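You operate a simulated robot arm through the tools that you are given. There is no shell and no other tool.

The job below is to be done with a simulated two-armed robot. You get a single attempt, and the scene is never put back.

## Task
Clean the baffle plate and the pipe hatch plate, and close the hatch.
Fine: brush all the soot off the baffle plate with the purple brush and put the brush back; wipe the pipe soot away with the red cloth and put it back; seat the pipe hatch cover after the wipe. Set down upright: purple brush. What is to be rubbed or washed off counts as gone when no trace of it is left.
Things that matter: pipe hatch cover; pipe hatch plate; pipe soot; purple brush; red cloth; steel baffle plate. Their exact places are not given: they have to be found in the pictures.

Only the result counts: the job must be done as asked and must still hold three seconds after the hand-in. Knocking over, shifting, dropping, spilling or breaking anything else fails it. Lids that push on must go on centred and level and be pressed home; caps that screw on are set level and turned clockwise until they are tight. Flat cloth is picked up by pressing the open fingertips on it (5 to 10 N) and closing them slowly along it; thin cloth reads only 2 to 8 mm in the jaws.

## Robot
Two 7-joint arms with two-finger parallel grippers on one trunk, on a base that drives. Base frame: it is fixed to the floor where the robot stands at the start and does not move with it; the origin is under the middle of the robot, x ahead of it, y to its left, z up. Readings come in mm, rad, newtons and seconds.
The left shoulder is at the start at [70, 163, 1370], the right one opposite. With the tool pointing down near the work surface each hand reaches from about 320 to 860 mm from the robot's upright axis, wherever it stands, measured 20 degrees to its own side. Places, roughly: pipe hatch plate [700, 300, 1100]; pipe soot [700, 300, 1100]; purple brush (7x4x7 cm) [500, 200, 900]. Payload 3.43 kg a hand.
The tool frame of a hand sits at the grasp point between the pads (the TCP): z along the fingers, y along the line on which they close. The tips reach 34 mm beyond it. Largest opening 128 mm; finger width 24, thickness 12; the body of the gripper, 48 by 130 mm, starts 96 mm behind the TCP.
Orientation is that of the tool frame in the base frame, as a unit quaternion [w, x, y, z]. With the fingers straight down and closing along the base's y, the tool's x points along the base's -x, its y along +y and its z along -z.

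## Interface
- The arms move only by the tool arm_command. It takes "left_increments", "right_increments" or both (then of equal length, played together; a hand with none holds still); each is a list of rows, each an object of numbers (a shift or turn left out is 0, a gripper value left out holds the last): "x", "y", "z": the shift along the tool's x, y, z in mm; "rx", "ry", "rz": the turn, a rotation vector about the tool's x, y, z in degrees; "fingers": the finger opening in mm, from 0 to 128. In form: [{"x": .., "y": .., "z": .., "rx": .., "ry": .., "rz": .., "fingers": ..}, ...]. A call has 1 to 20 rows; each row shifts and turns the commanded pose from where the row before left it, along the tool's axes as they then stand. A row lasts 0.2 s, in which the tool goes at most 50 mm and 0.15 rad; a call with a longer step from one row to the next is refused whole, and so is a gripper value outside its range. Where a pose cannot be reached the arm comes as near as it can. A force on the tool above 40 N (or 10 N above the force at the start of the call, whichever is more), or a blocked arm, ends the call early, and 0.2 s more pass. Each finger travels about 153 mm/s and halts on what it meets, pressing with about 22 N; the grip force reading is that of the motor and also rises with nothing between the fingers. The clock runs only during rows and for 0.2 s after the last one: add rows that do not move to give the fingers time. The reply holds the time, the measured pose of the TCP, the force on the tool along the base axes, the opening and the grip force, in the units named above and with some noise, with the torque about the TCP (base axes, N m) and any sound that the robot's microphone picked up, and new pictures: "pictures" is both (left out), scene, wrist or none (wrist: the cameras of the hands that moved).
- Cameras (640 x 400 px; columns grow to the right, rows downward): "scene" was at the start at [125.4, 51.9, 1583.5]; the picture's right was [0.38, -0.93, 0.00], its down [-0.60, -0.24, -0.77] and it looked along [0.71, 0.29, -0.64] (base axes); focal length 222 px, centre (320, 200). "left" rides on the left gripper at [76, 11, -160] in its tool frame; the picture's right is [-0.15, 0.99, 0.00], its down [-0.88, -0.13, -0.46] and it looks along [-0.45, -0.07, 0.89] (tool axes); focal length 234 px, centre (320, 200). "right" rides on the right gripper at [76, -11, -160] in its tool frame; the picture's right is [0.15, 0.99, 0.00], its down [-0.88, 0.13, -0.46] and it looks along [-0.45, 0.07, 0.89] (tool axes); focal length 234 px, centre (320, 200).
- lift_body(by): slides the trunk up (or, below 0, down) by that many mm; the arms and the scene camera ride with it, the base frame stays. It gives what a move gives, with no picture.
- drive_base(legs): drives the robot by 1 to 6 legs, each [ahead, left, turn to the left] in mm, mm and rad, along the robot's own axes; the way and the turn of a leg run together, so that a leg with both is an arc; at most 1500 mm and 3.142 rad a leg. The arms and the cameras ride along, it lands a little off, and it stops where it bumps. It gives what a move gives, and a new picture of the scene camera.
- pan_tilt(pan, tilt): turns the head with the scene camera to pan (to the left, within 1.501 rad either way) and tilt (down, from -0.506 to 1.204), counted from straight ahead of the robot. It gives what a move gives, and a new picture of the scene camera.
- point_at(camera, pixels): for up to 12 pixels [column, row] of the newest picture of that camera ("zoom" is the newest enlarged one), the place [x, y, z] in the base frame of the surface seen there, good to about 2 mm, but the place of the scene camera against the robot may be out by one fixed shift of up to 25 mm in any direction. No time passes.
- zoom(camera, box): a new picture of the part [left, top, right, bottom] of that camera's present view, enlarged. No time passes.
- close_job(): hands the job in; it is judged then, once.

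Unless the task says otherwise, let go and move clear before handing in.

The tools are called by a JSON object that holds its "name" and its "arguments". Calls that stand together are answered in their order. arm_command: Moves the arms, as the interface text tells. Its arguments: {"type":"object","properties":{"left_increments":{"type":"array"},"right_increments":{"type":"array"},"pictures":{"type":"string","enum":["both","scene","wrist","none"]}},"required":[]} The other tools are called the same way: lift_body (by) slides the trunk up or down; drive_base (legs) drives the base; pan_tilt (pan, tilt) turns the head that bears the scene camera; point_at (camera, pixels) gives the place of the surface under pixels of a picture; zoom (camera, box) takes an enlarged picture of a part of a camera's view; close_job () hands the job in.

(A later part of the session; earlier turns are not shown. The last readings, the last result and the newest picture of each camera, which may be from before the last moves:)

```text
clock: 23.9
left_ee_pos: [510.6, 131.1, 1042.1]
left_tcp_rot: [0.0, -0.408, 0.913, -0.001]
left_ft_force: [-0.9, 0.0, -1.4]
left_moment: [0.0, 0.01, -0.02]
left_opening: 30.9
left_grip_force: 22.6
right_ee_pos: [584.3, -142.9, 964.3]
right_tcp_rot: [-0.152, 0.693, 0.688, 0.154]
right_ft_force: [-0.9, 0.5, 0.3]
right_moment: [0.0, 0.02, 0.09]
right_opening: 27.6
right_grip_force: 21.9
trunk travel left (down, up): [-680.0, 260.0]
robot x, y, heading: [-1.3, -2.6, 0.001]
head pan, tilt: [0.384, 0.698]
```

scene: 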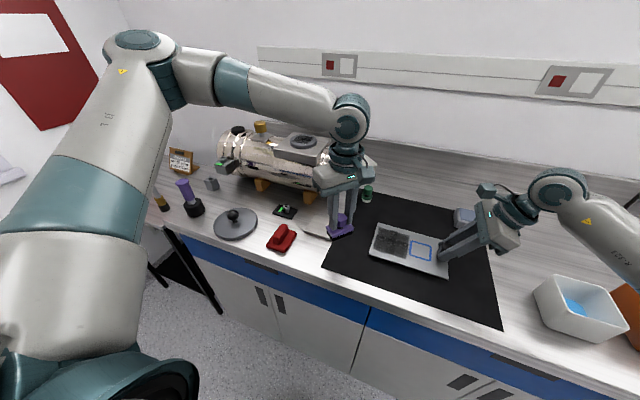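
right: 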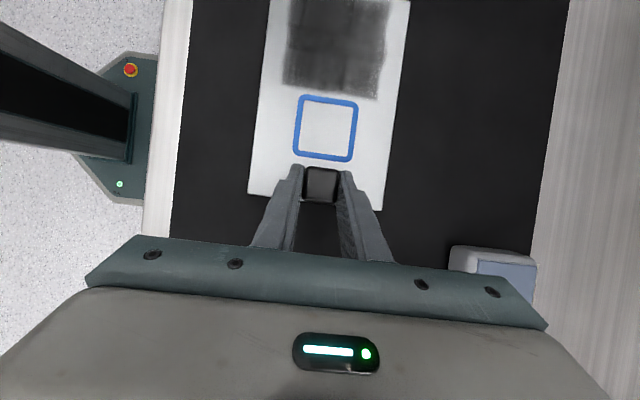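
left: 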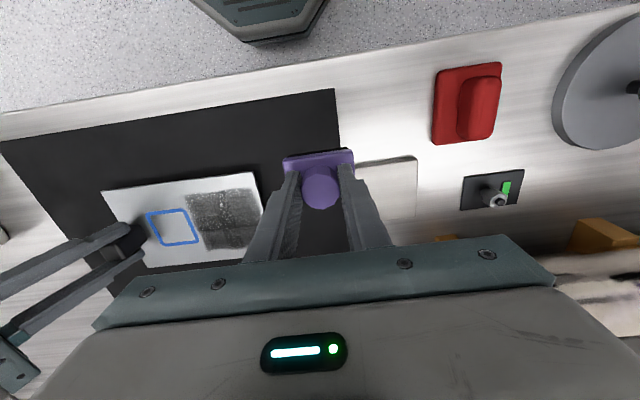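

The 48° yaw was fine, so now I try the lateral move in this attitude.

{"name": "arm_command", "arguments": {"left_increments": [{"x": 9.7, "y": -18.9}, {"x": 9.7, "y": -18.9}, {"x": 9.7, "y": -18.9}, {"x": 9.7, "y": -18.9}, {"x": 9.7, "y": -18.9}, {"x": 9.7, "y": -18.9}, {}, {}], "pictures": "scene"}}

```text
clock: 25.7
left_ee_pos: [517.6, 127.3, 1057.7]
left_tcp_rot: [0.0, -0.408, 0.913, -0.001]
left_ft_force: [0.5, 0.0, -1.5]
left_moment: [0.03, 0.01, 0.02]
left_opening: 30.9
left_grip_force: 21.9
left hand out of reach, approached as far as the arm can: row 1, 2, 3, 4, 5, 6
right_ee_pos: [583.6, -141.6, 963.8]
right_tcp_rot: [-0.152, 0.693, 0.688, 0.154]
right_ft_force: [-0.1, -0.7, -0.3]
right_moment: [-0.03, 0.01, 0.07]
right_opening: 27.7
right_grip_force: 22.0
trunk travel left (down, up): [-680.0, 260.0]
robot x, y, heading: [-1.1, -1.5, 0.003]
head pan, tilt: [0.384, 0.698]
```

scene: 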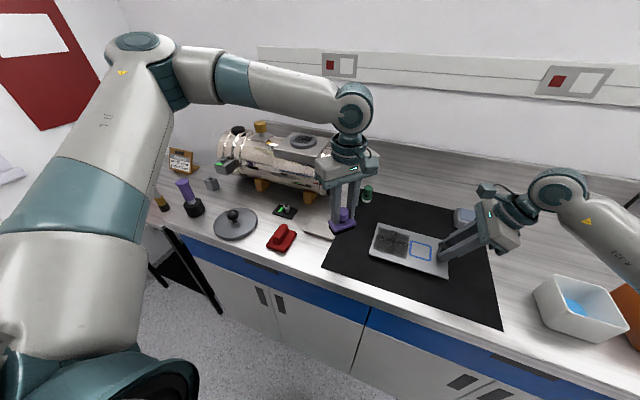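

Yaw isn't the limit; it's the arm's geometry. I'll measure where the arm's links are to understand it.

{"name": "point_at", "arguments": {"camera": "scene", "pixels": [[60, 310], [100, 160], [140, 90], [138, 40], [175, 90], [200, 75], [235, 80], [300, 95], [350, 105], [350, 130], [20, 380], [100, 370]]}}

{"name": "pan_tilt", "arguments": {"pan": 1.2, "tilt": 0.6}}

```text
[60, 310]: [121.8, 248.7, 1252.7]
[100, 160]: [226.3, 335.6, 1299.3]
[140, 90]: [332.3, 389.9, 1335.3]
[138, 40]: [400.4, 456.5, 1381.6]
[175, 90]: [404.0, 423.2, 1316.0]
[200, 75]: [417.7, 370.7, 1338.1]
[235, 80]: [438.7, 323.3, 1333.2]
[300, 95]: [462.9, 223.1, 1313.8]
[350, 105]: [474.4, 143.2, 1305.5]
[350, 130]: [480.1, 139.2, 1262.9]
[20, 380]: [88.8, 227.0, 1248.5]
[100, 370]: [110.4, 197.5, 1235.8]
```

```text
clock: 26.9
left_ee_pos: [518.6, 129.0, 1057.8]
left_tcp_rot: [0.0, -0.408, 0.913, -0.001]
left_ft_force: [0.7, 0.6, -1.6]
left_moment: [-0.02, -0.01, 0.0]
left_opening: 30.7
left_grip_force: 22.0
right_ee_pos: [584.1, -142.0, 963.6]
right_tcp_rot: [-0.152, 0.693, 0.688, 0.154]
right_ft_force: [-0.7, 0.0, 0.2]
right_moment: [-0.03, 0.04, 0.1]
right_opening: 27.7
right_grip_force: 22.0
trunk travel left (down, up): [-680.0, 260.0]
robot x, y, heading: [1.9, -2.0, -0.001]
head pan, tilt: [1.201, 0.6]
```

scene: 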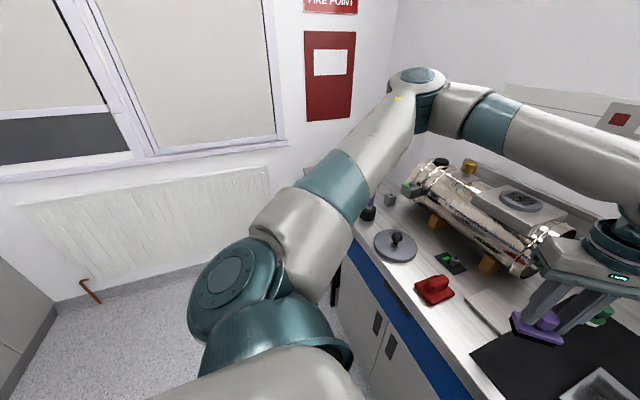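

The elbow sits high and out to the left; the right hand started well inward but higher up, so the way in may be via a higher path. I'll raise the left hand, then try going inward.

{"name": "arm_command", "arguments": {"left_increments": [{"z": -30, "rz": 8}, {"z": -30, "rz": 8}, {"z": -30, "rz": 8}, {"z": -30, "rz": 8}, {"z": -30, "rz": 8}, {"z": -30, "rz": 8}, {"z": -10}, {"y": -20}, {"y": -20}, {"y": -20}, {"y": -20}, {"y": -20}, {"y": -20}, {}, {}], "pictures": "scene"}}

```text
clock: 30.1
left_ee_pos: [517.6, 145.1, 1240.7]
left_tcp_rot: [-0.001, 0.0, 1.0, 0.0]
left_ft_force: [0.8, -0.5, -0.9]
left_moment: [0.0, 0.03, -0.01]
left_opening: 31.0
left_grip_force: 22.2
left hand out of reach, approached as far as the arm can: row 4, 5, 6, 8, 9, 10, 11, 12, 13
right_ee_pos: [583.9, -142.7, 963.7]
right_tcp_rot: [-0.152, 0.693, 0.687, 0.154]
right_ft_force: [-0.2, 0.4, 0.0]
right_moment: [-0.04, -0.01, -0.01]
right_opening: 27.9
right_grip_force: 22.4
trunk travel left (down, up): [-680.0, 260.0]
robot x, y, heading: [3.2, 0.0, 0.003]
head pan, tilt: [1.201, 0.6]
```

scene: 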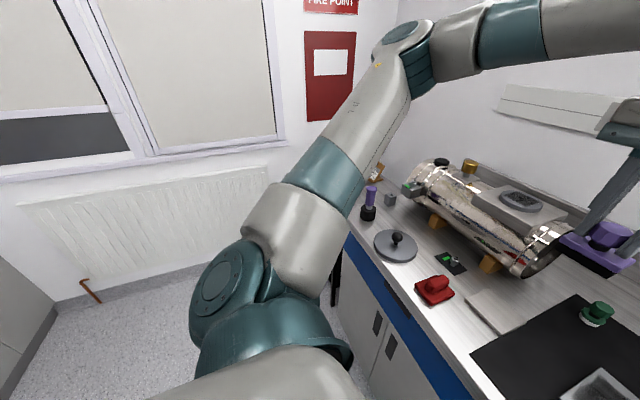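

Still blocked near y≈130–145 at this depth. I'll try retracting towards the robot first (the mirrored start pose of the right hand), then inward.

{"name": "arm_command", "arguments": {"left_increments": [{"x": 25}, {"x": 25}, {"x": 25}, {"x": 25}, {"x": 25}, {"y": -25}, {"y": -25}, {"y": -25}, {"y": -25}, {"y": -25}, {}, {}], "pictures": "scene"}}

```text
clock: 32.7
left_ee_pos: [392.5, 112.0, 1240.1]
left_tcp_rot: [0.001, -0.001, 1.0, -0.001]
left_ft_force: [0.6, -0.9, -1.2]
left_moment: [-0.01, 0.05, -0.03]
left_opening: 30.9
left_grip_force: 22.4
left hand out of reach, approached as far as the arm can: row 7, 8, 9, 10
right_ee_pos: [585.8, -143.0, 964.2]
right_tcp_rot: [-0.151, 0.693, 0.687, 0.155]
right_ft_force: [0.0, -1.0, 1.0]
right_moment: [0.19, 0.02, -0.09]
right_opening: 27.3
right_grip_force: 22.7
trunk travel left (down, up): [-680.0, 260.0]
robot x, y, heading: [-1.5, 0.5, 0.001]
head pan, tilt: [1.201, 0.6]
```

scene: 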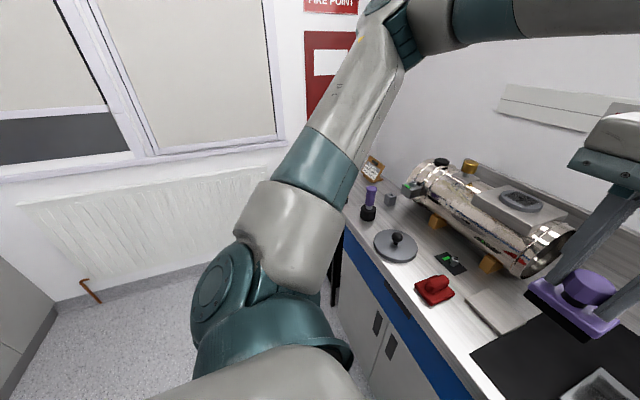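

I'll look at the right arm's posture for comparison, since it started further inward.

{"name": "pan_tilt", "arguments": {"pan": -1.0, "tilt": 0.5}}

```text
clock: 34.7
left_ee_pos: [390.5, 112.1, 1240.7]
left_tcp_rot: [0.001, -0.002, 1.0, -0.001]
left_ft_force: [0.4, -0.2, -1.7]
left_moment: [0.0, 0.0, 0.05]
left_opening: 30.9
left_grip_force: 22.1
right_ee_pos: [585.3, -143.5, 964.6]
right_tcp_rot: [-0.151, 0.693, 0.688, 0.154]
right_ft_force: [-0.5, 0.4, 1.0]
right_moment: [-0.02, -0.05, 0.01]
right_opening: 28.1
right_grip_force: 22.0
trunk travel left (down, up): [-680.0, 260.0]
robot x, y, heading: [-1.9, -2.8, -0.003]
head pan, tilt: [-1.0, 0.499]
```

scene: 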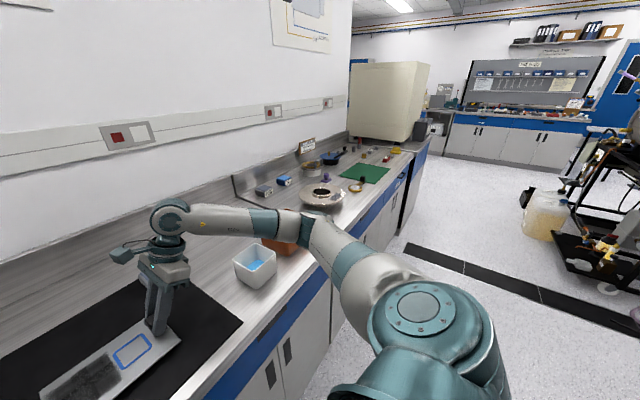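

The left arm's elbow-up posture limits it to about 15° left of the robot's axis; the right arm is in a freer posture. I'll release the block, back off, and shift the base about 210 mm to the right so the left hand can brush while the right reaches across to the block.

{"name": "arm_command", "arguments": {"right_increments": [{"fingers": 40}, {"fingers": 56}, {"z": -20}, {"z": -30}, {"z": -40}, {"z": -40}, {"z": -40}, {"z": -20}, {}, {}], "pictures": "wrist"}}

```text
clock: 36.9
left_ee_pos: [391.4, 112.2, 1239.4]
left_tcp_rot: [0.0, -0.001, 1.0, 0.0]
left_ft_force: [-0.1, -0.1, -0.8]
left_moment: [-0.02, 0.03, -0.02]
left_opening: 30.9
left_grip_force: 22.1
right_ee_pos: [583.9, -222.8, 1136.5]
right_tcp_rot: [-0.152, 0.693, 0.688, 0.154]
right_ft_force: [-0.8, 0.0, 0.4]
right_moment: [-0.01, 0.0, 0.0]
right_opening: 56.0
right_grip_force: 0.0
trunk travel left (down, up): [-680.0, 260.0]
robot x, y, heading: [-1.0, 3.6, -0.0]
head pan, tilt: [-1.0, 0.499]
```

right: 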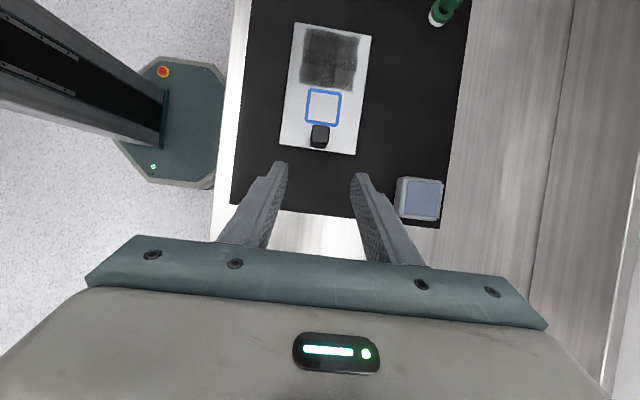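

Before driving, I test whether the right hand can reach as far inward as needed (relative y ≈ +75), with the left hand moved outward for room.

{"name": "arm_command", "arguments": {"left_increments": [{"y": 30}, {"y": 30}, {"y": 30}, {"y": 30}, {"y": 30}, {}, {}, {}, {}, {}, {}, {}, {}, {}, {}, {}, {}], "right_increments": [{}, {}, {}, {}, {}, {"x": 27.2, "z": 12.7}, {"x": 27.2, "z": 12.7}, {"x": 27.2, "z": 12.7}, {"x": 27.2, "z": 12.7}, {"x": 27.2, "z": 12.7}, {"x": 27.2, "z": 12.7}, {"x": 27.2, "z": 12.7}, {"x": 27.2, "z": 12.7}, {"x": 27.2, "z": 12.7}, {"x": 27.2, "z": 12.7}, {}, {}], "pictures": "scene"}}

```text
clock: 40.5
left_ee_pos: [392.3, 260.7, 1235.7]
left_tcp_rot: [0.0, 0.0, 1.0, 0.0]
left_ft_force: [0.3, 0.2, -0.8]
left_moment: [0.01, -0.01, -0.01]
left_opening: 30.8
left_grip_force: 21.7
right_ee_pos: [589.3, 75.8, 1135.1]
right_tcp_rot: [-0.152, 0.694, 0.687, 0.154]
right_ft_force: [-0.8, -0.1, 0.5]
right_moment: [0.0, -0.01, 0.03]
right_opening: 56.2
right_grip_force: 0.0
trunk travel left (down, up): [-680.0, 260.0]
robot x, y, heading: [-2.1, -0.4, -0.001]
head pan, tilt: [-1.0, 0.499]
```

scene: 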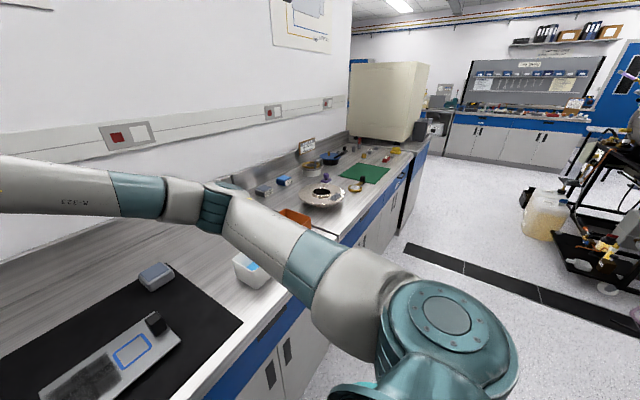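

The right arm reaches across freely. Driving the base 210 mm to the right puts it right above the block.

{"name": "drive_base", "arguments": {"legs": [[0, -210, 0]]}}

{"name": "pan_tilt", "arguments": {"pan": 0.45, "tilt": 0.75}}

```text
clock: 42.2
left_ee_pos: [393.8, 52.6, 1235.3]
left_tcp_rot: [0.0, 0.0, 1.0, -0.001]
left_ft_force: [-0.9, 0.4, -0.9]
left_moment: [0.0, 0.01, 0.0]
left_opening: 31.1
left_grip_force: 21.7
right_ee_pos: [588.0, -133.7, 1135.3]
right_tcp_rot: [-0.152, 0.694, 0.687, 0.154]
right_ft_force: [-0.6, -0.1, 0.2]
right_moment: [-0.01, 0.0, -0.01]
right_opening: 56.1
right_grip_force: 0.2
trunk travel left (down, up): [-680.0, 260.0]
robot x, y, heading: [-3.7, -209.4, -0.0]
head pan, tilt: [-1.0, 0.499]
```

scene: 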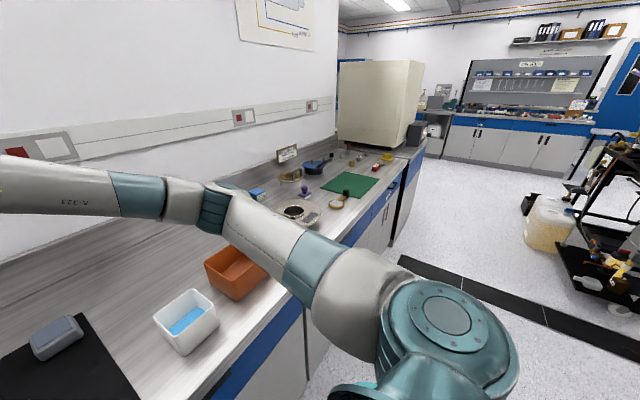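

```text
clock: 43.7
left_ee_pos: [393.0, 52.2, 1235.6]
left_tcp_rot: [0.0, 0.0, 1.0, 0.0]
left_ft_force: [0.0, 0.1, -1.4]
left_moment: [0.03, 0.0, 0.01]
left_opening: 31.0
left_grip_force: 22.3
right_ee_pos: [588.9, -133.1, 1134.7]
right_tcp_rot: [-0.152, 0.693, 0.687, 0.154]
right_ft_force: [-0.2, -0.2, -0.5]
right_moment: [-0.01, 0.0, -0.03]
right_opening: 56.1
right_grip_force: 0.1
trunk travel left (down, up): [-680.0, 260.0]
robot x, y, heading: [-0.2, -208.7, -0.004]
head pan, tilt: [0.45, 0.75]
```

scene: 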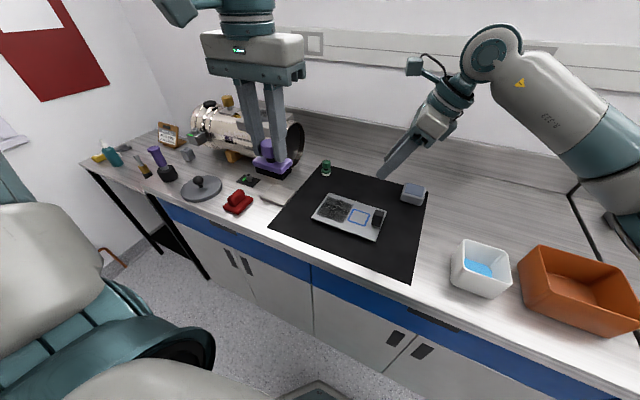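

Right descends to the pre-grasp 40 mm from the block; left brings the brush over the plate's soot, hovering.

{"name": "arm_command", "arguments": {"left_increments": [{"x": -20, "y": -5, "z": 10}, {"x": -20, "y": -5, "z": 20}, {"x": -20, "y": -5, "z": 30}, {"x": -20, "y": -5, "z": 30}, {"x": -20, "y": -5, "z": 30}, {"x": -20, "y": -5, "z": 30}, {"x": -20, "y": -5, "z": 30}, {"x": -20, "y": -5, "z": 25}, {"x": -3, "z": 10}, {"z": 5}, {}, {}], "right_increments": [{"x": -10, "y": -4, "z": 12}, {"x": -10, "z": 12}, {"x": -10, "z": 12}, {"x": -10, "z": 12}, {"x": -10, "z": 12}, {"x": -10, "z": 12}, {"x": -10, "z": 12}, {"x": -10, "z": 12}, {"x": -1.5, "z": 10}, {"z": 5}, {}, {}]}}

```text
clock: 46.3
left_ee_pos: [560.1, 13.5, 1015.0]
left_tcp_rot: [0.0, 0.0, 1.0, 0.001]
left_ft_force: [-0.2, -0.1, -1.7]
left_moment: [0.0, 0.02, -0.02]
left_opening: 30.9
left_grip_force: 21.7
right_ee_pos: [583.4, -160.3, 999.3]
right_tcp_rot: [-0.152, 0.693, 0.687, 0.154]
right_ft_force: [-0.7, 0.2, -0.1]
right_moment: [-0.01, 0.01, 0.0]
right_opening: 56.0
right_grip_force: 0.1
trunk travel left (down, up): [-680.0, 260.0]
robot x, y, heading: [-0.6, -208.5, 0.003]
head pan, tilt: [0.45, 0.75]
```

scene: 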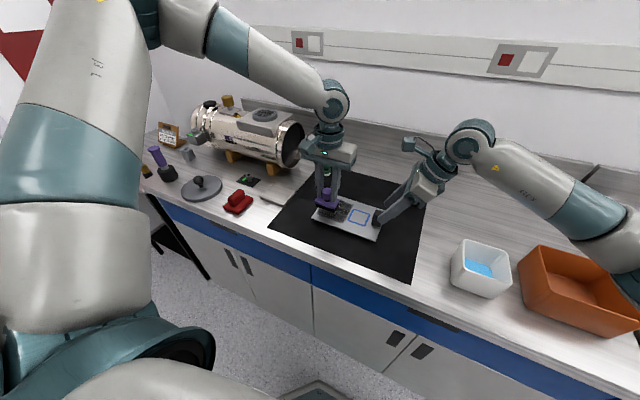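
right: 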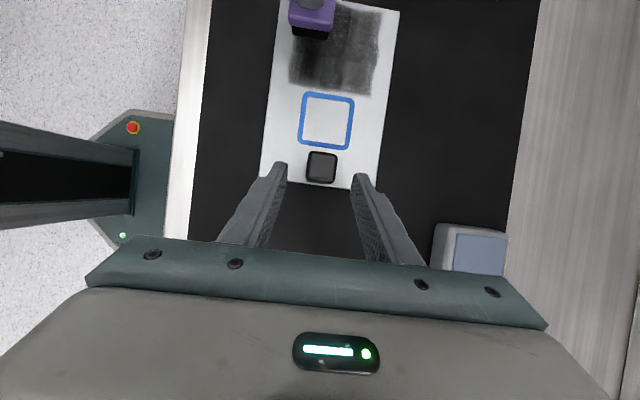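
left: 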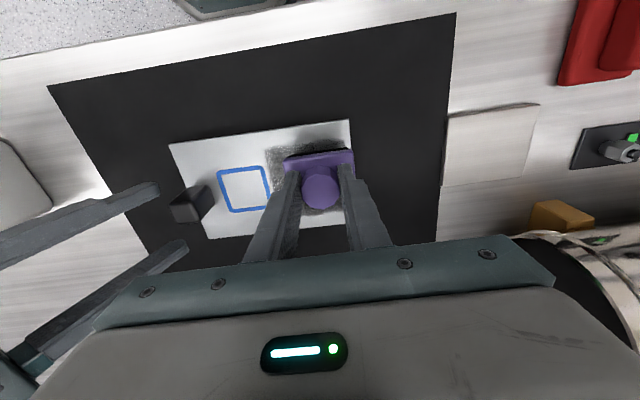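

Left now reaches the soot with the base shifted. Right advances 40 mm (with +1.5 mm in x) and closes gently on the block.

{"name": "arm_command", "arguments": {"right_increments": [{"y": 1.3, "z": 8}, {"z": 8}, {"z": 8}, {"z": 8}, {"z": 6}, {"z": 2}, {}, {"fingers": 40}, {"fingers": 34}, {"fingers": 30}, {"fingers": 26}, {"fingers": 20}, {}, {}], "pictures": "wrist"}}

{"name": "zoom", "arguments": {"camera": "left", "box": [160, 100, 380, 250]}}

{"name": "point_at", "arguments": {"camera": "left", "pixels": [[290, 158], [350, 152], [270, 147], [349, 120], [267, 150], [272, 190], [270, 210], [280, 225]]}}

```text
clock: 49.3
left_ee_pos: [557.9, 12.0, 1016.1]
left_tcp_rot: [0.0, 0.0, 1.0, 0.0]
left_ft_force: [0.5, 0.9, -1.0]
left_moment: [0.0, -0.02, -0.01]
left_opening: 31.1
left_grip_force: 22.3
right_ee_pos: [585.0, -143.5, 965.4]
right_tcp_rot: [-0.151, 0.694, 0.687, 0.154]
right_ft_force: [-0.6, -0.2, -0.6]
right_moment: [0.06, 0.06, 0.12]
right_opening: 27.5
right_grip_force: 21.6
trunk travel left (down, up): [-680.0, 260.0]
robot x, y, heading: [1.4, -210.5, -0.0]
head pan, tilt: [0.45, 0.75]
```

right: 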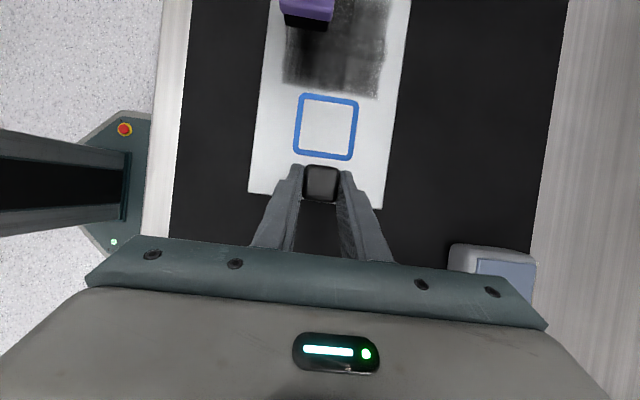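

```text
2.67 times, centred on (270, 175) of left
```

zoom: 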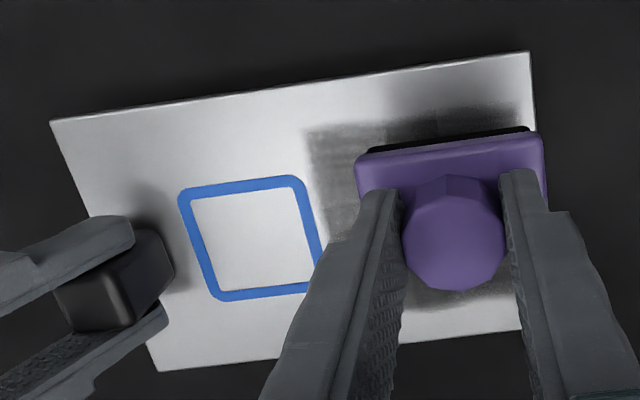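

```text
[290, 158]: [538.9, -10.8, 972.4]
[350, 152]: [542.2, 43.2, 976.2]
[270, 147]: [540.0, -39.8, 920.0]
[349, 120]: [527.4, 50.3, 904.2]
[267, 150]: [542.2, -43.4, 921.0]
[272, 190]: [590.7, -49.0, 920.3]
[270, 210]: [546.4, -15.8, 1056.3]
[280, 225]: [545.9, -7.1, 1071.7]
```

Plate is held (27.5 mm, 22 N). Lowering the brush towards contact.

{"name": "arm_command", "arguments": {"left_increments": [{"z": 10}, {"z": 10}, {"z": 8}, {"z": 3}, {"z": 1}, {}, {}], "pictures": "none"}}

```text
clock: 50.9
left_ee_pos: [558.5, 12.4, 985.2]
left_tcp_rot: [0.003, 0.0, 1.0, -0.001]
left_ft_force: [5.1, 2.1, 21.9]
left_moment: [0.06, -0.22, 0.0]
left_opening: 30.8
left_grip_force: 21.7
right_ee_pos: [584.7, -143.9, 964.1]
right_tcp_rot: [-0.152, 0.694, 0.687, 0.154]
right_ft_force: [0.2, 2.5, -3.7]
right_moment: [-0.2, -0.04, -0.17]
right_opening: 27.6
right_grip_force: 22.1
trunk travel left (down, up): [-680.0, 260.0]
robot x, y, heading: [4.1, -213.2, 0.001]
head pan, tilt: [0.45, 0.75]
```

Contact at 22 N; easing 0.7 mm off and making the first strokes along y at x≈556.

{"name": "arm_command", "arguments": {"left_increments": [{"z": -0.7}, {"x": 3, "y": -10}, {"y": -10}, {"y": -10}, {"y": -7}, {"y": 10}, {"y": 10}, {"y": 10}, {"y": 10}, {"y": 3}, {}, {}], "pictures": "wrist"}}

{"name": "zoom", "arguments": {"camera": "left", "box": [160, 100, 380, 250]}}

```text
clock: 53.5
left_ee_pos: [552.1, 16.7, 984.7]
left_tcp_rot: [0.001, 0.0, 1.0, 0.001]
left_ft_force: [0.0, -3.5, 11.9]
left_moment: [-0.12, -0.07, -0.02]
left_opening: 30.9
left_grip_force: 22.1
right_ee_pos: [584.6, -144.2, 964.7]
right_tcp_rot: [-0.152, 0.692, 0.688, 0.155]
right_ft_force: [-1.7, 2.0, 0.7]
right_moment: [0.25, 0.14, 0.2]
right_opening: 27.5
right_grip_force: 22.2
trunk travel left (down, up): [-680.0, 260.0]
robot x, y, heading: [0.4, -210.1, -0.005]
head pan, tilt: [0.45, 0.75]
```

left: 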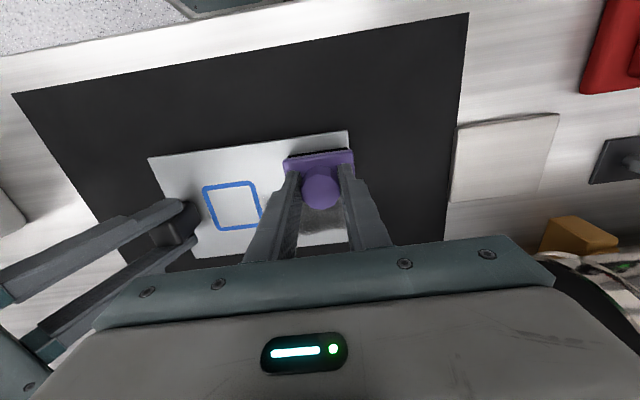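

```text
2.67 times, centred on (270, 175) of left
```

zoom: 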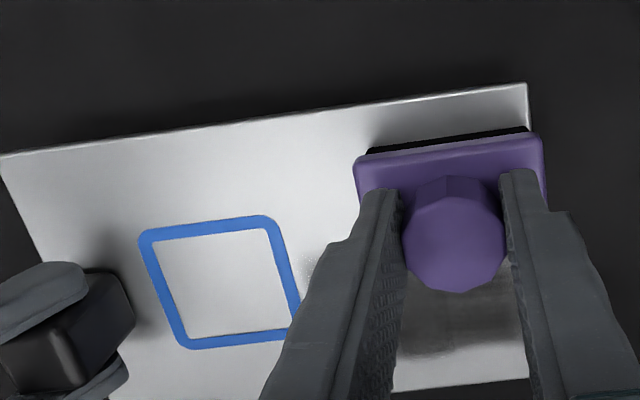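

The strokes clean well (11 N). Continuing the serpentine towards larger x.

{"name": "arm_command", "arguments": {"left_increments": [{"x": -10}, {"x": -10}, {"y": -12}, {"y": -12}, {"y": -12}, {"y": -11}, {"x": -10}, {"x": -10}, {"y": 12}, {"y": 12}, {"y": 12}, {"y": 11}, {"x": -10}, {"x": -10}, {"y": -12}, {"y": -12}, {"y": -12}, {"y": -11}, {}], "pictures": "wrist"}}

{"name": "zoom", "arguments": {"camera": "left", "box": [200, 60, 420, 210]}}

```text
clock: 57.5
left_ee_pos: [605.9, -19.2, 988.9]
left_tcp_rot: [0.001, 0.0, 1.0, -0.001]
left_ft_force: [0.2, -0.4, -0.8]
left_moment: [0.04, 0.01, 0.0]
left_opening: 30.7
left_grip_force: 22.1
left hand out of reach, approached as far as the arm can: row 17, 18
right_ee_pos: [585.3, -144.5, 964.9]
right_tcp_rot: [-0.152, 0.693, 0.687, 0.155]
right_ft_force: [0.2, -0.7, 1.9]
right_moment: [-0.2, 0.01, -0.01]
right_opening: 27.6
right_grip_force: 22.2
trunk travel left (down, up): [-680.0, 260.0]
robot x, y, heading: [-4.2, -211.7, -0.006]
head pan, tilt: [0.45, 0.75]
```

left: 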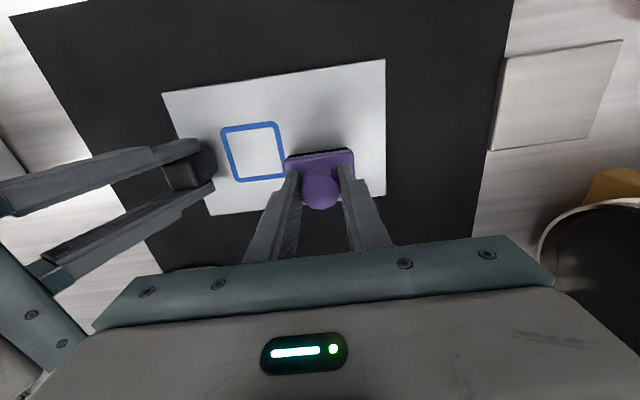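

```text
2.67 times, centred on (310, 135) of left
```

zoom: 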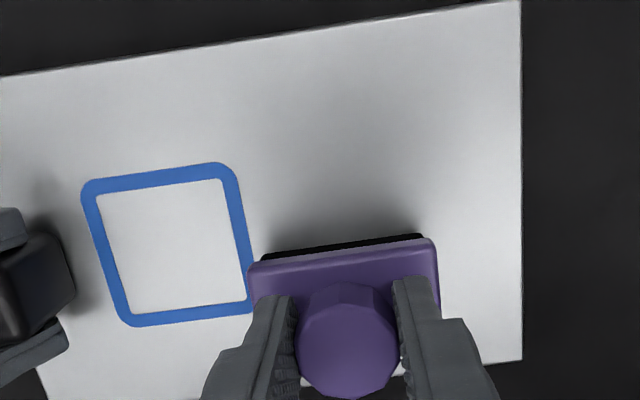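

The near part is clean; the last stroke left contact at the reach limit (force 0). I'll lift and look at what remains at the far side.

{"name": "arm_command", "arguments": {"left_increments": [{"z": -15}, {"z": -20, "y": 15}, {"z": -20, "x": 15, "y": 20}, {"x": 20, "y": 25}, {"x": 20, "y": 25}, {"x": 20, "y": 20}, {}, {}], "pictures": "wrist"}}

{"name": "zoom", "arguments": {"camera": "left", "box": [90, 100, 290, 260]}}

{"name": "zoom", "arguments": {"camera": "scene", "box": [290, 170, 410, 260]}}

{"name": "zoom", "arguments": {"camera": "right", "box": [240, 0, 440, 125]}}

```text
clock: 59.3
left_ee_pos: [527.6, 86.6, 1041.0]
left_tcp_rot: [0.001, 0.0, 1.0, 0.0]
left_ft_force: [0.1, 0.2, -1.0]
left_moment: [-0.01, -0.01, 0.02]
left_opening: 30.8
left_grip_force: 22.2
right_ee_pos: [585.7, -143.3, 964.6]
right_tcp_rot: [-0.152, 0.693, 0.687, 0.155]
right_ft_force: [-1.6, -0.2, 3.3]
right_moment: [0.06, -0.01, 0.08]
right_opening: 27.7
right_grip_force: 21.6
trunk travel left (down, up): [-680.0, 260.0]
robot x, y, heading: [2.2, -209.8, -0.0]
head pan, tilt: [0.45, 0.75]
```

left: 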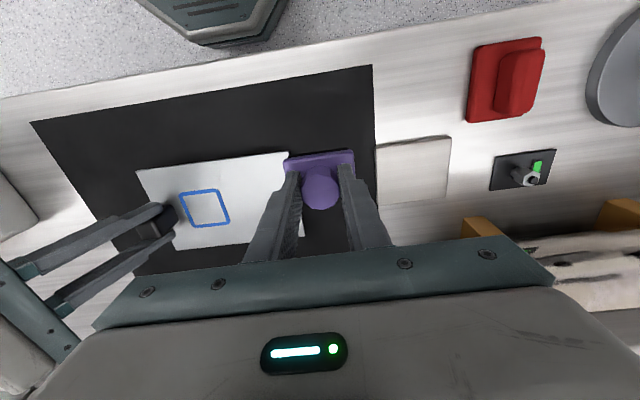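

```text
2.50 times, centred on (190, 180) of left
```

zoom: 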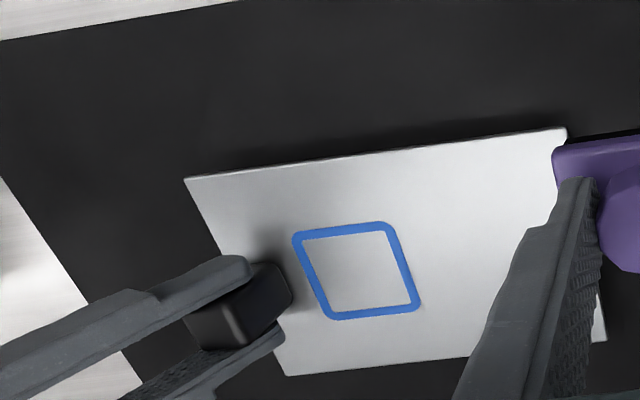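

```text
4.44 times, centred on (350, 215) of scene
```

zoom: 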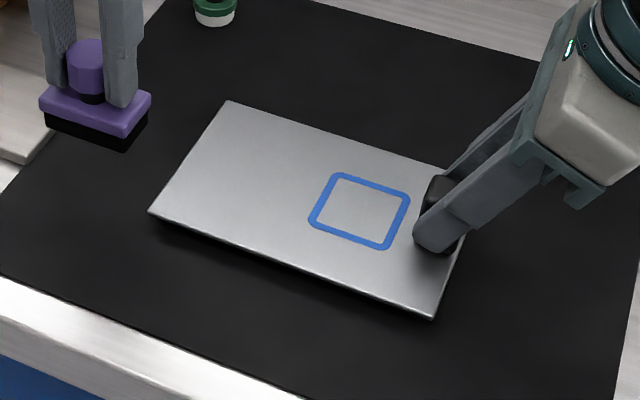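

```text
3.20 times, centred on (340, 62) of right
```

zoom: 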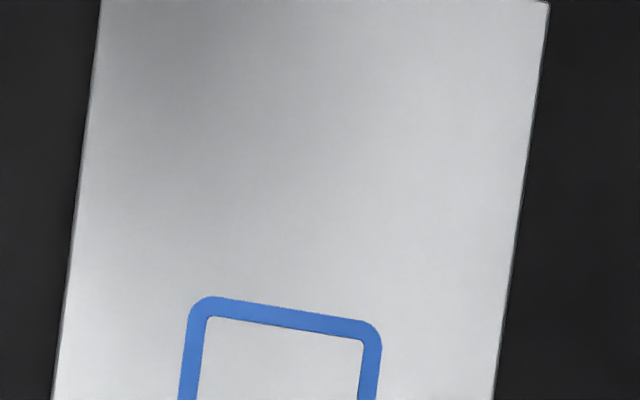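

The plate looks clean; I'll zoom harder to check for traces.

{"name": "zoom", "arguments": {"camera": "scene", "box": [315, 185, 365, 225]}}

{"name": "zoom", "arguments": {"camera": "right", "box": [270, 0, 400, 60]}}

{"name": "zoom", "arguments": {"camera": "left", "box": [200, 140, 310, 250]}}

```text
10.00 times, centred on (340, 205) of scene
```

zoom: 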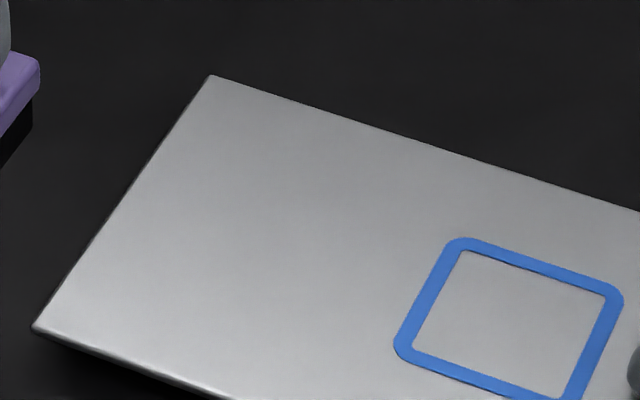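

```text
4.92 times, centred on (335, 30) of right
```

zoom: 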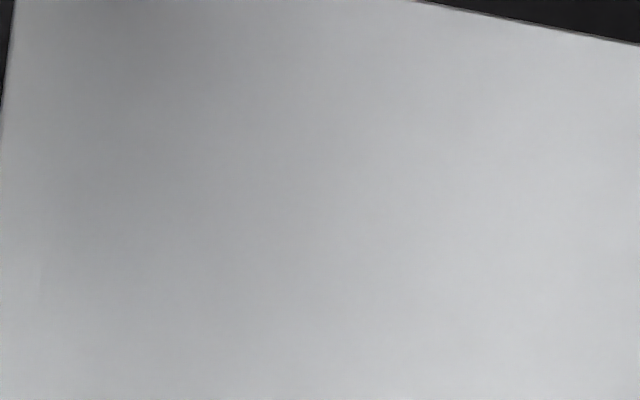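

```text
3.64 times, centred on (255, 195) of left
```

zoom: 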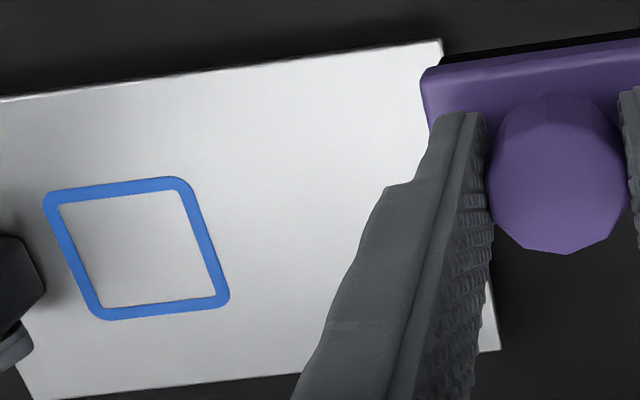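

No trace left on the plate. Right hand now releases the block and backs off, while the left takes the brush back above its place.

{"name": "arm_command", "arguments": {"left_increments": [{}, {}, {"x": 4, "y": 8}, {"x": 8, "y": 16}, {"x": 9, "y": 20}, {"x": 9, "y": 20}, {"x": 9, "y": 20}, {"x": 9, "y": 19}, {}, {}, {}], "right_increments": [{"fingers": 32}, {"fingers": 40}, {"fingers": 56}, {"z": -10}, {"z": -20}, {"z": -30}, {"z": -40}, {"z": -40}, {"z": -40}, {}, {}]}}

{"name": "zoom", "arguments": {"camera": "left", "box": [260, 120, 380, 220]}}

{"name": "point_at", "arguments": {"camera": "left", "pixels": [[286, 160], [353, 153], [293, 172], [352, 165], [321, 190]]}}

```text
clock: 61.7
left_ee_pos: [482.0, 190.6, 1043.1]
left_tcp_rot: [0.0, 0.0, 1.0, 0.0]
left_ft_force: [0.4, -0.5, -0.2]
left_moment: [0.02, -0.01, -0.01]
left_opening: 30.6
left_grip_force: 22.1
right_ee_pos: [583.1, -220.1, 1126.8]
right_tcp_rot: [-0.153, 0.693, 0.687, 0.154]
right_ft_force: [0.6, -0.7, -1.1]
right_moment: [0.03, 0.01, 0.0]
right_opening: 55.7
right_grip_force: 0.0
trunk travel left (down, up): [-680.0, 260.0]
robot x, y, heading: [0.0, -207.9, -0.003]
head pan, tilt: [0.45, 0.75]
```

scene: 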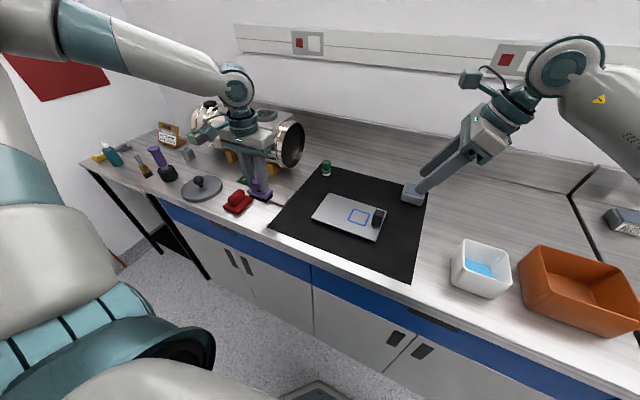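
right: 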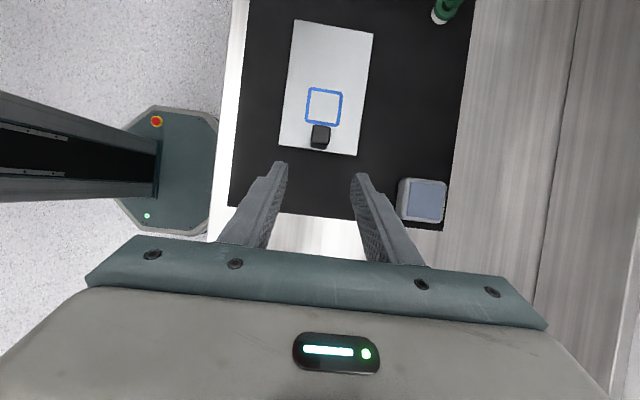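
left: 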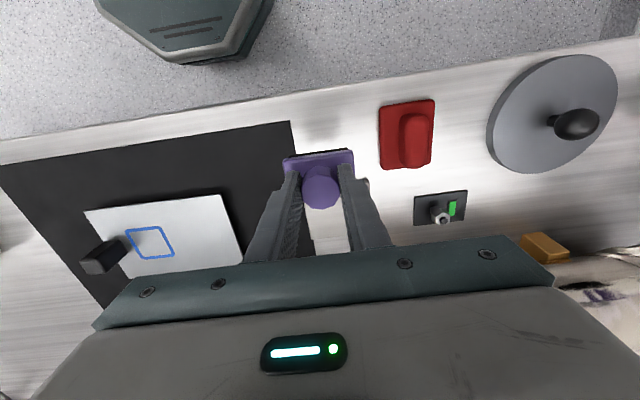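

```text
4.00 times, centred on (320, 170) of left
```

zoom: 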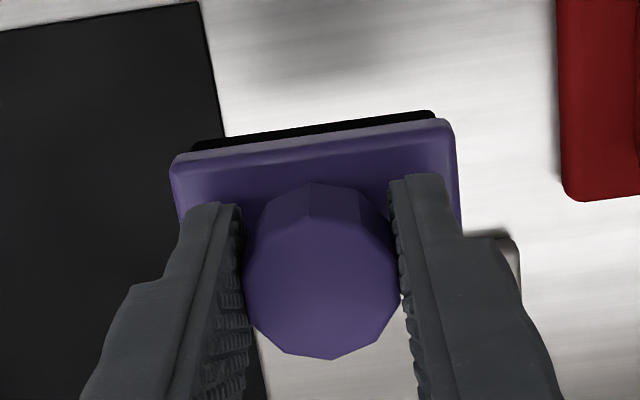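

```text
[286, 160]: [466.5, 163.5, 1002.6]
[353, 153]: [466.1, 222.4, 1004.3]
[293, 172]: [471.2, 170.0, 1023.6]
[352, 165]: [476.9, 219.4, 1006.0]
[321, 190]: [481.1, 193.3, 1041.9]
```

Brush is level and straight in the grip. Lowering it onto its spot (479,189).

{"name": "arm_command", "arguments": {"left_increments": [{"x": 2.5, "y": -1, "z": 10}, {"z": 12}, {"z": 12}, {"z": 12}, {"z": 10}, {"z": 8}, {"z": 6}, {"z": 4}, {"z": 2}, {"z": 1}, {}, {}], "pictures": "none"}}

```text
clock: 64.3
left_ee_pos: [479.8, 187.7, 967.0]
left_tcp_rot: [0.0, 0.0, 1.0, 0.001]
left_ft_force: [-0.4, -0.3, -1.3]
left_moment: [0.02, 0.01, 0.03]
left_opening: 30.8
left_grip_force: 21.7
right_ee_pos: [583.7, -219.5, 1126.5]
right_tcp_rot: [-0.151, 0.694, 0.687, 0.155]
right_ft_force: [1.0, 0.2, 0.7]
right_moment: [0.02, 0.01, 0.03]
right_opening: 56.1
right_grip_force: 0.2
trunk travel left (down, up): [-680.0, 260.0]
robot x, y, heading: [-0.2, -212.1, -0.0]
head pan, tilt: [0.45, 0.75]
```

{"name": "arm_command", "arguments": {"left_increments": [{"y": 1, "z": 1}, {"z": 0.7}, {"z": 0.5}, {}, {}], "pictures": "none"}}

```text
clock: 65.5
left_ee_pos: [480.3, 189.9, 965.6]
left_tcp_rot: [0.001, 0.0, 1.0, 0.0]
left_ft_force: [-0.5, 0.9, 4.2]
left_moment: [0.04, -0.04, 0.02]
left_opening: 30.8
left_grip_force: 21.7
right_ee_pos: [583.3, -220.9, 1127.7]
right_tcp_rot: [-0.151, 0.693, 0.687, 0.154]
right_ft_force: [0.8, -0.2, 0.9]
right_moment: [0.05, 0.01, -0.02]
right_opening: 56.3
right_grip_force: 0.0
trunk travel left (down, up): [-680.0, 260.0]
robot x, y, heading: [2.0, -214.4, -0.003]
head pan, tilt: [0.45, 0.75]
```

Contact (4 N upward). Opening the fingers and rising straight up.

{"name": "arm_command", "arguments": {"left_increments": [{"fingers": 36}, {"fingers": 44}, {"fingers": 56}, {"z": -10}, {"z": -20}, {"z": -30}, {"z": -40}, {"z": -40}, {}, {}], "right_increments": [{}, {}, {}, {"z": -10}, {"z": -10}, {}, {}, {}, {}, {}], "pictures": "both"}}

{"name": "zoom", "arguments": {"camera": "left", "box": [270, 90, 440, 200]}}

{"name": "point_at", "arguments": {"camera": "zoom", "pixels": [[320, 200], [150, 200], [200, 200], [100, 200], [400, 100], [450, 200], [480, 150], [520, 100]]}}

```text
clock: 67.7
left_ee_pos: [479.3, 188.8, 1105.1]
left_tcp_rot: [0.0, 0.001, 1.0, 0.0]
left_ft_force: [-0.8, 0.7, -0.6]
left_moment: [-0.01, -0.01, 0.01]
left_opening: 56.2
left_grip_force: 0.0
right_ee_pos: [585.0, -228.7, 1144.0]
right_tcp_rot: [-0.152, 0.693, 0.687, 0.154]
right_ft_force: [0.1, -0.1, -1.1]
right_moment: [-0.01, 0.02, 0.02]
right_opening: 56.2
right_grip_force: 0.1
trunk travel left (down, up): [-680.0, 260.0]
robot x, y, heading: [-1.0, -211.0, 0.002]
head pan, tilt: [0.45, 0.75]
```

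scene: 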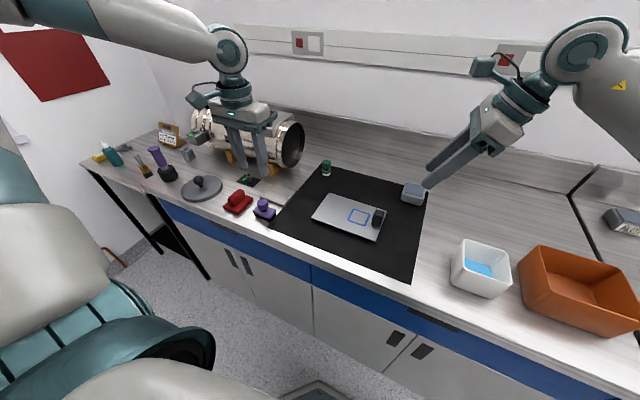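
right: 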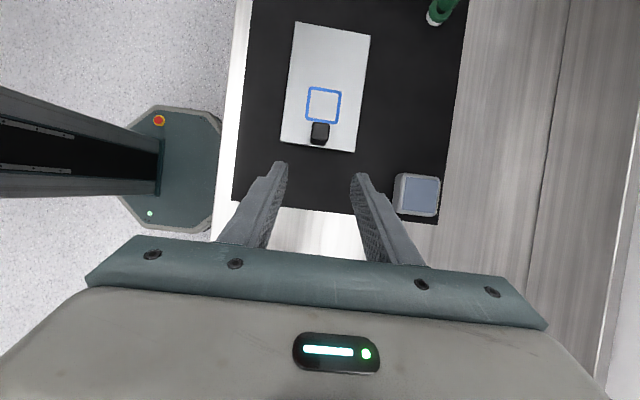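
left: 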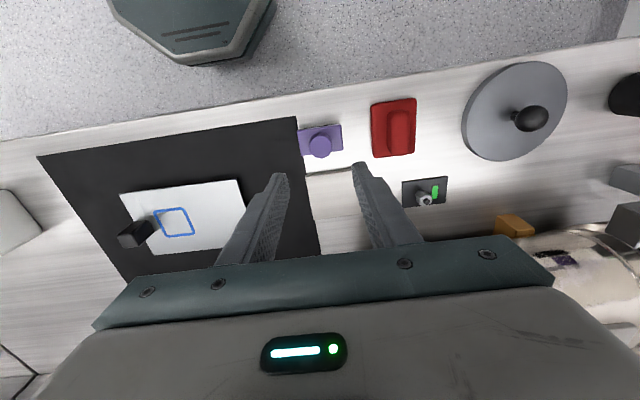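

```text
3.64 times, centred on (355, 145) of left
```

zoom: 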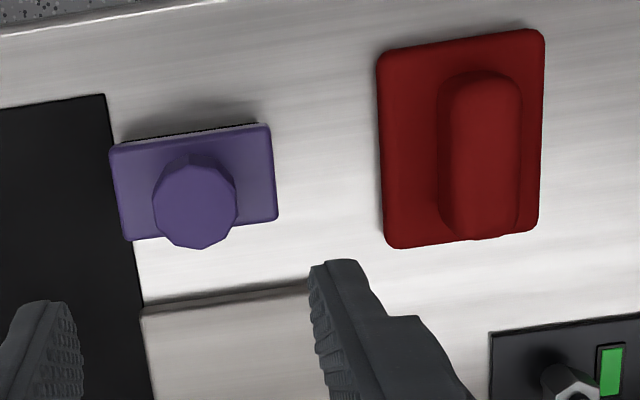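

```text
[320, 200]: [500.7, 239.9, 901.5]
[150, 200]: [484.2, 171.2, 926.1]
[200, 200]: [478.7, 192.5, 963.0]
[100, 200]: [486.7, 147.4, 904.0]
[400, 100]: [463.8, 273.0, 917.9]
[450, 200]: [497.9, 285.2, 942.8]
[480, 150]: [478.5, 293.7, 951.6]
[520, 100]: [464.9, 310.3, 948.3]
```

Brush is back and upright at (479,190). Next the cloth; the pipe lies at (737,340), so I'll check how much room the base has in front before driving back left.

{"name": "point_at", "arguments": {"camera": "left", "pixels": [[190, 62], [160, 40], [230, 50], [200, 90], [60, 140], [300, 110], [165, 55]]}}

{"name": "point_at", "arguments": {"camera": "scene", "pixels": [[250, 117], [252, 105], [270, 110], [277, 118], [225, 180], [190, 188]]}}

```text
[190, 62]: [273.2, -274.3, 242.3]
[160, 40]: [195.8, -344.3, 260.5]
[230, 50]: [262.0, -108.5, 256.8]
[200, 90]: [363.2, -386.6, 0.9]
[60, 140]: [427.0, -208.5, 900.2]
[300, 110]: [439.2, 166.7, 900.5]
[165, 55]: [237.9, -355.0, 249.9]
```

```text
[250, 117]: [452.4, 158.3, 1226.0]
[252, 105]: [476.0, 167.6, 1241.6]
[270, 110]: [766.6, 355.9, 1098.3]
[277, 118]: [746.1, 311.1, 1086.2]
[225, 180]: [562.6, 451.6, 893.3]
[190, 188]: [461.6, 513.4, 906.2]
```

Base front is at x≈274 with the bench edge at ~430, so I can go about 80 mm ahead. I'll first raise/retract the left hand and move the right one outward, then drive +80 ahead and +310 left.

{"name": "arm_command", "arguments": {"left_increments": [{"z": -25}, {"z": -25, "x": 10}, {"z": -25, "x": 20}, {"z": -25, "x": 20}, {"x": 10}, {}, {}, {}, {}], "right_increments": [{"x": -27.2, "z": -12.7}, {"x": -27.2, "z": -12.7}, {"x": -27.2, "z": -12.7}, {"x": -27.2, "z": -12.7}, {"x": -27.2, "z": -12.7}, {"x": -27.2, "z": -12.7}, {"x": -27.2, "z": -12.7}, {}, {}], "pictures": "none"}}

{"name": "drive_base", "arguments": {"legs": [[0, 310, 0], [80, 0, 0]]}}

```text
clock: 69.7
left_ee_pos: [419.3, 188.1, 1205.0]
left_tcp_rot: [0.0, 0.0, 1.0, 0.0]
left_ft_force: [-0.7, 0.2, -0.4]
left_moment: [0.04, -0.02, 0.03]
left_opening: 56.0
left_grip_force: 0.0
right_ee_pos: [584.7, -437.2, 1146.0]
right_tcp_rot: [-0.152, 0.693, 0.687, 0.154]
right_ft_force: [0.2, 0.0, -0.2]
right_moment: [0.02, -0.02, -0.04]
right_opening: 56.2
right_grip_force: 0.1
trunk travel left (down, up): [-680.0, 260.0]
robot x, y, heading: [1.0, -209.5, 0.002]
head pan, tilt: [0.45, 0.75]
```

```text
clock: 72.5
left_ee_pos: [505.2, 483.6, 1204.9]
left_tcp_rot: [0.001, 0.003, 1.0, 0.0]
left_ft_force: [-0.8, 0.5, -0.1]
left_moment: [-0.02, 0.0, -0.02]
left_opening: 56.2
left_grip_force: 0.0
right_ee_pos: [665.5, -141.9, 1145.7]
right_tcp_rot: [-0.151, 0.695, 0.686, 0.155]
right_ft_force: [0.6, 0.7, 0.1]
right_moment: [-0.01, 0.0, -0.01]
right_opening: 56.5
right_grip_force: 0.0
trunk travel left (down, up): [-680.0, 260.0]
robot x, y, heading: [84.9, 88.3, -0.002]
head pan, tilt: [0.45, 0.75]
```

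scene: 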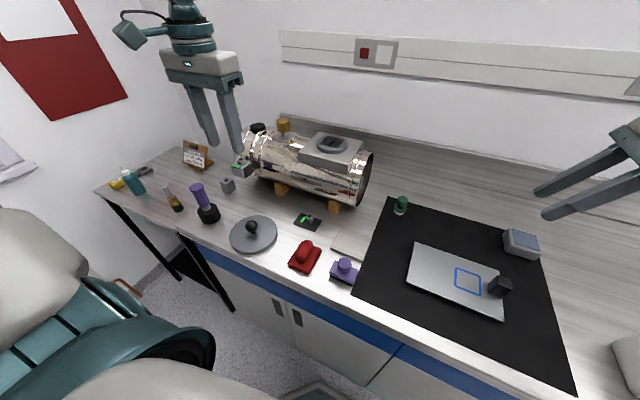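

Robot is at (85,88). I'll bring the left hand up near the hatch first to measure it well from above.

{"name": "arm_command", "arguments": {"left_increments": [{"x": -15, "y": -24, "z": -15}, {"x": -20, "y": -30, "z": -15}, {"x": -20, "y": -30, "z": -15}, {"x": -20, "y": -30, "z": -15}, {"x": -20, "y": -30, "z": -5}, {}, {}], "pictures": "wrist"}}

{"name": "zoom", "arguments": {"camera": "left", "box": [240, 130, 400, 250]}}

```text
clock: 74.0
left_ee_pos: [596.4, 337.7, 1271.9]
left_tcp_rot: [0.0, 0.003, 1.0, 0.0]
left_ft_force: [0.8, -0.3, 0.2]
left_moment: [0.03, 0.0, 0.01]
left_opening: 56.0
left_grip_force: 0.2
right_ee_pos: [665.6, -142.4, 1145.1]
right_tcp_rot: [-0.151, 0.695, 0.686, 0.155]
right_ft_force: [-0.3, -0.2, -0.2]
right_moment: [0.03, 0.03, -0.03]
right_opening: 55.9
right_grip_force: 0.1
trunk travel left (down, up): [-680.0, 260.0]
robot x, y, heading: [85.5, 87.9, -0.002]
head pan, tilt: [0.45, 0.75]
```

left: 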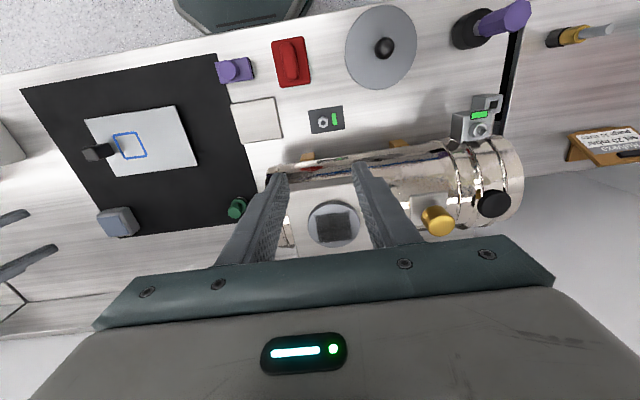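

```text
3.33 times, centred on (320, 190) of left
```

zoom: 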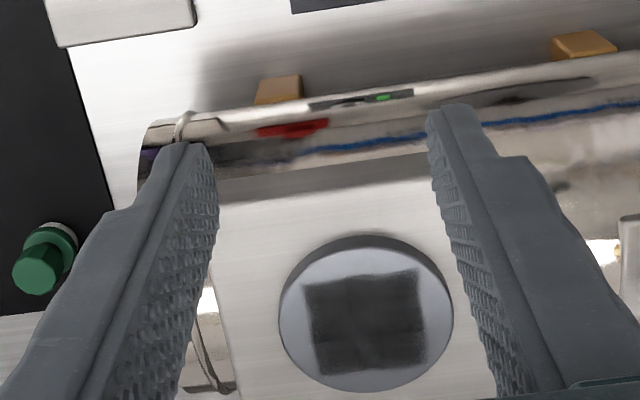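

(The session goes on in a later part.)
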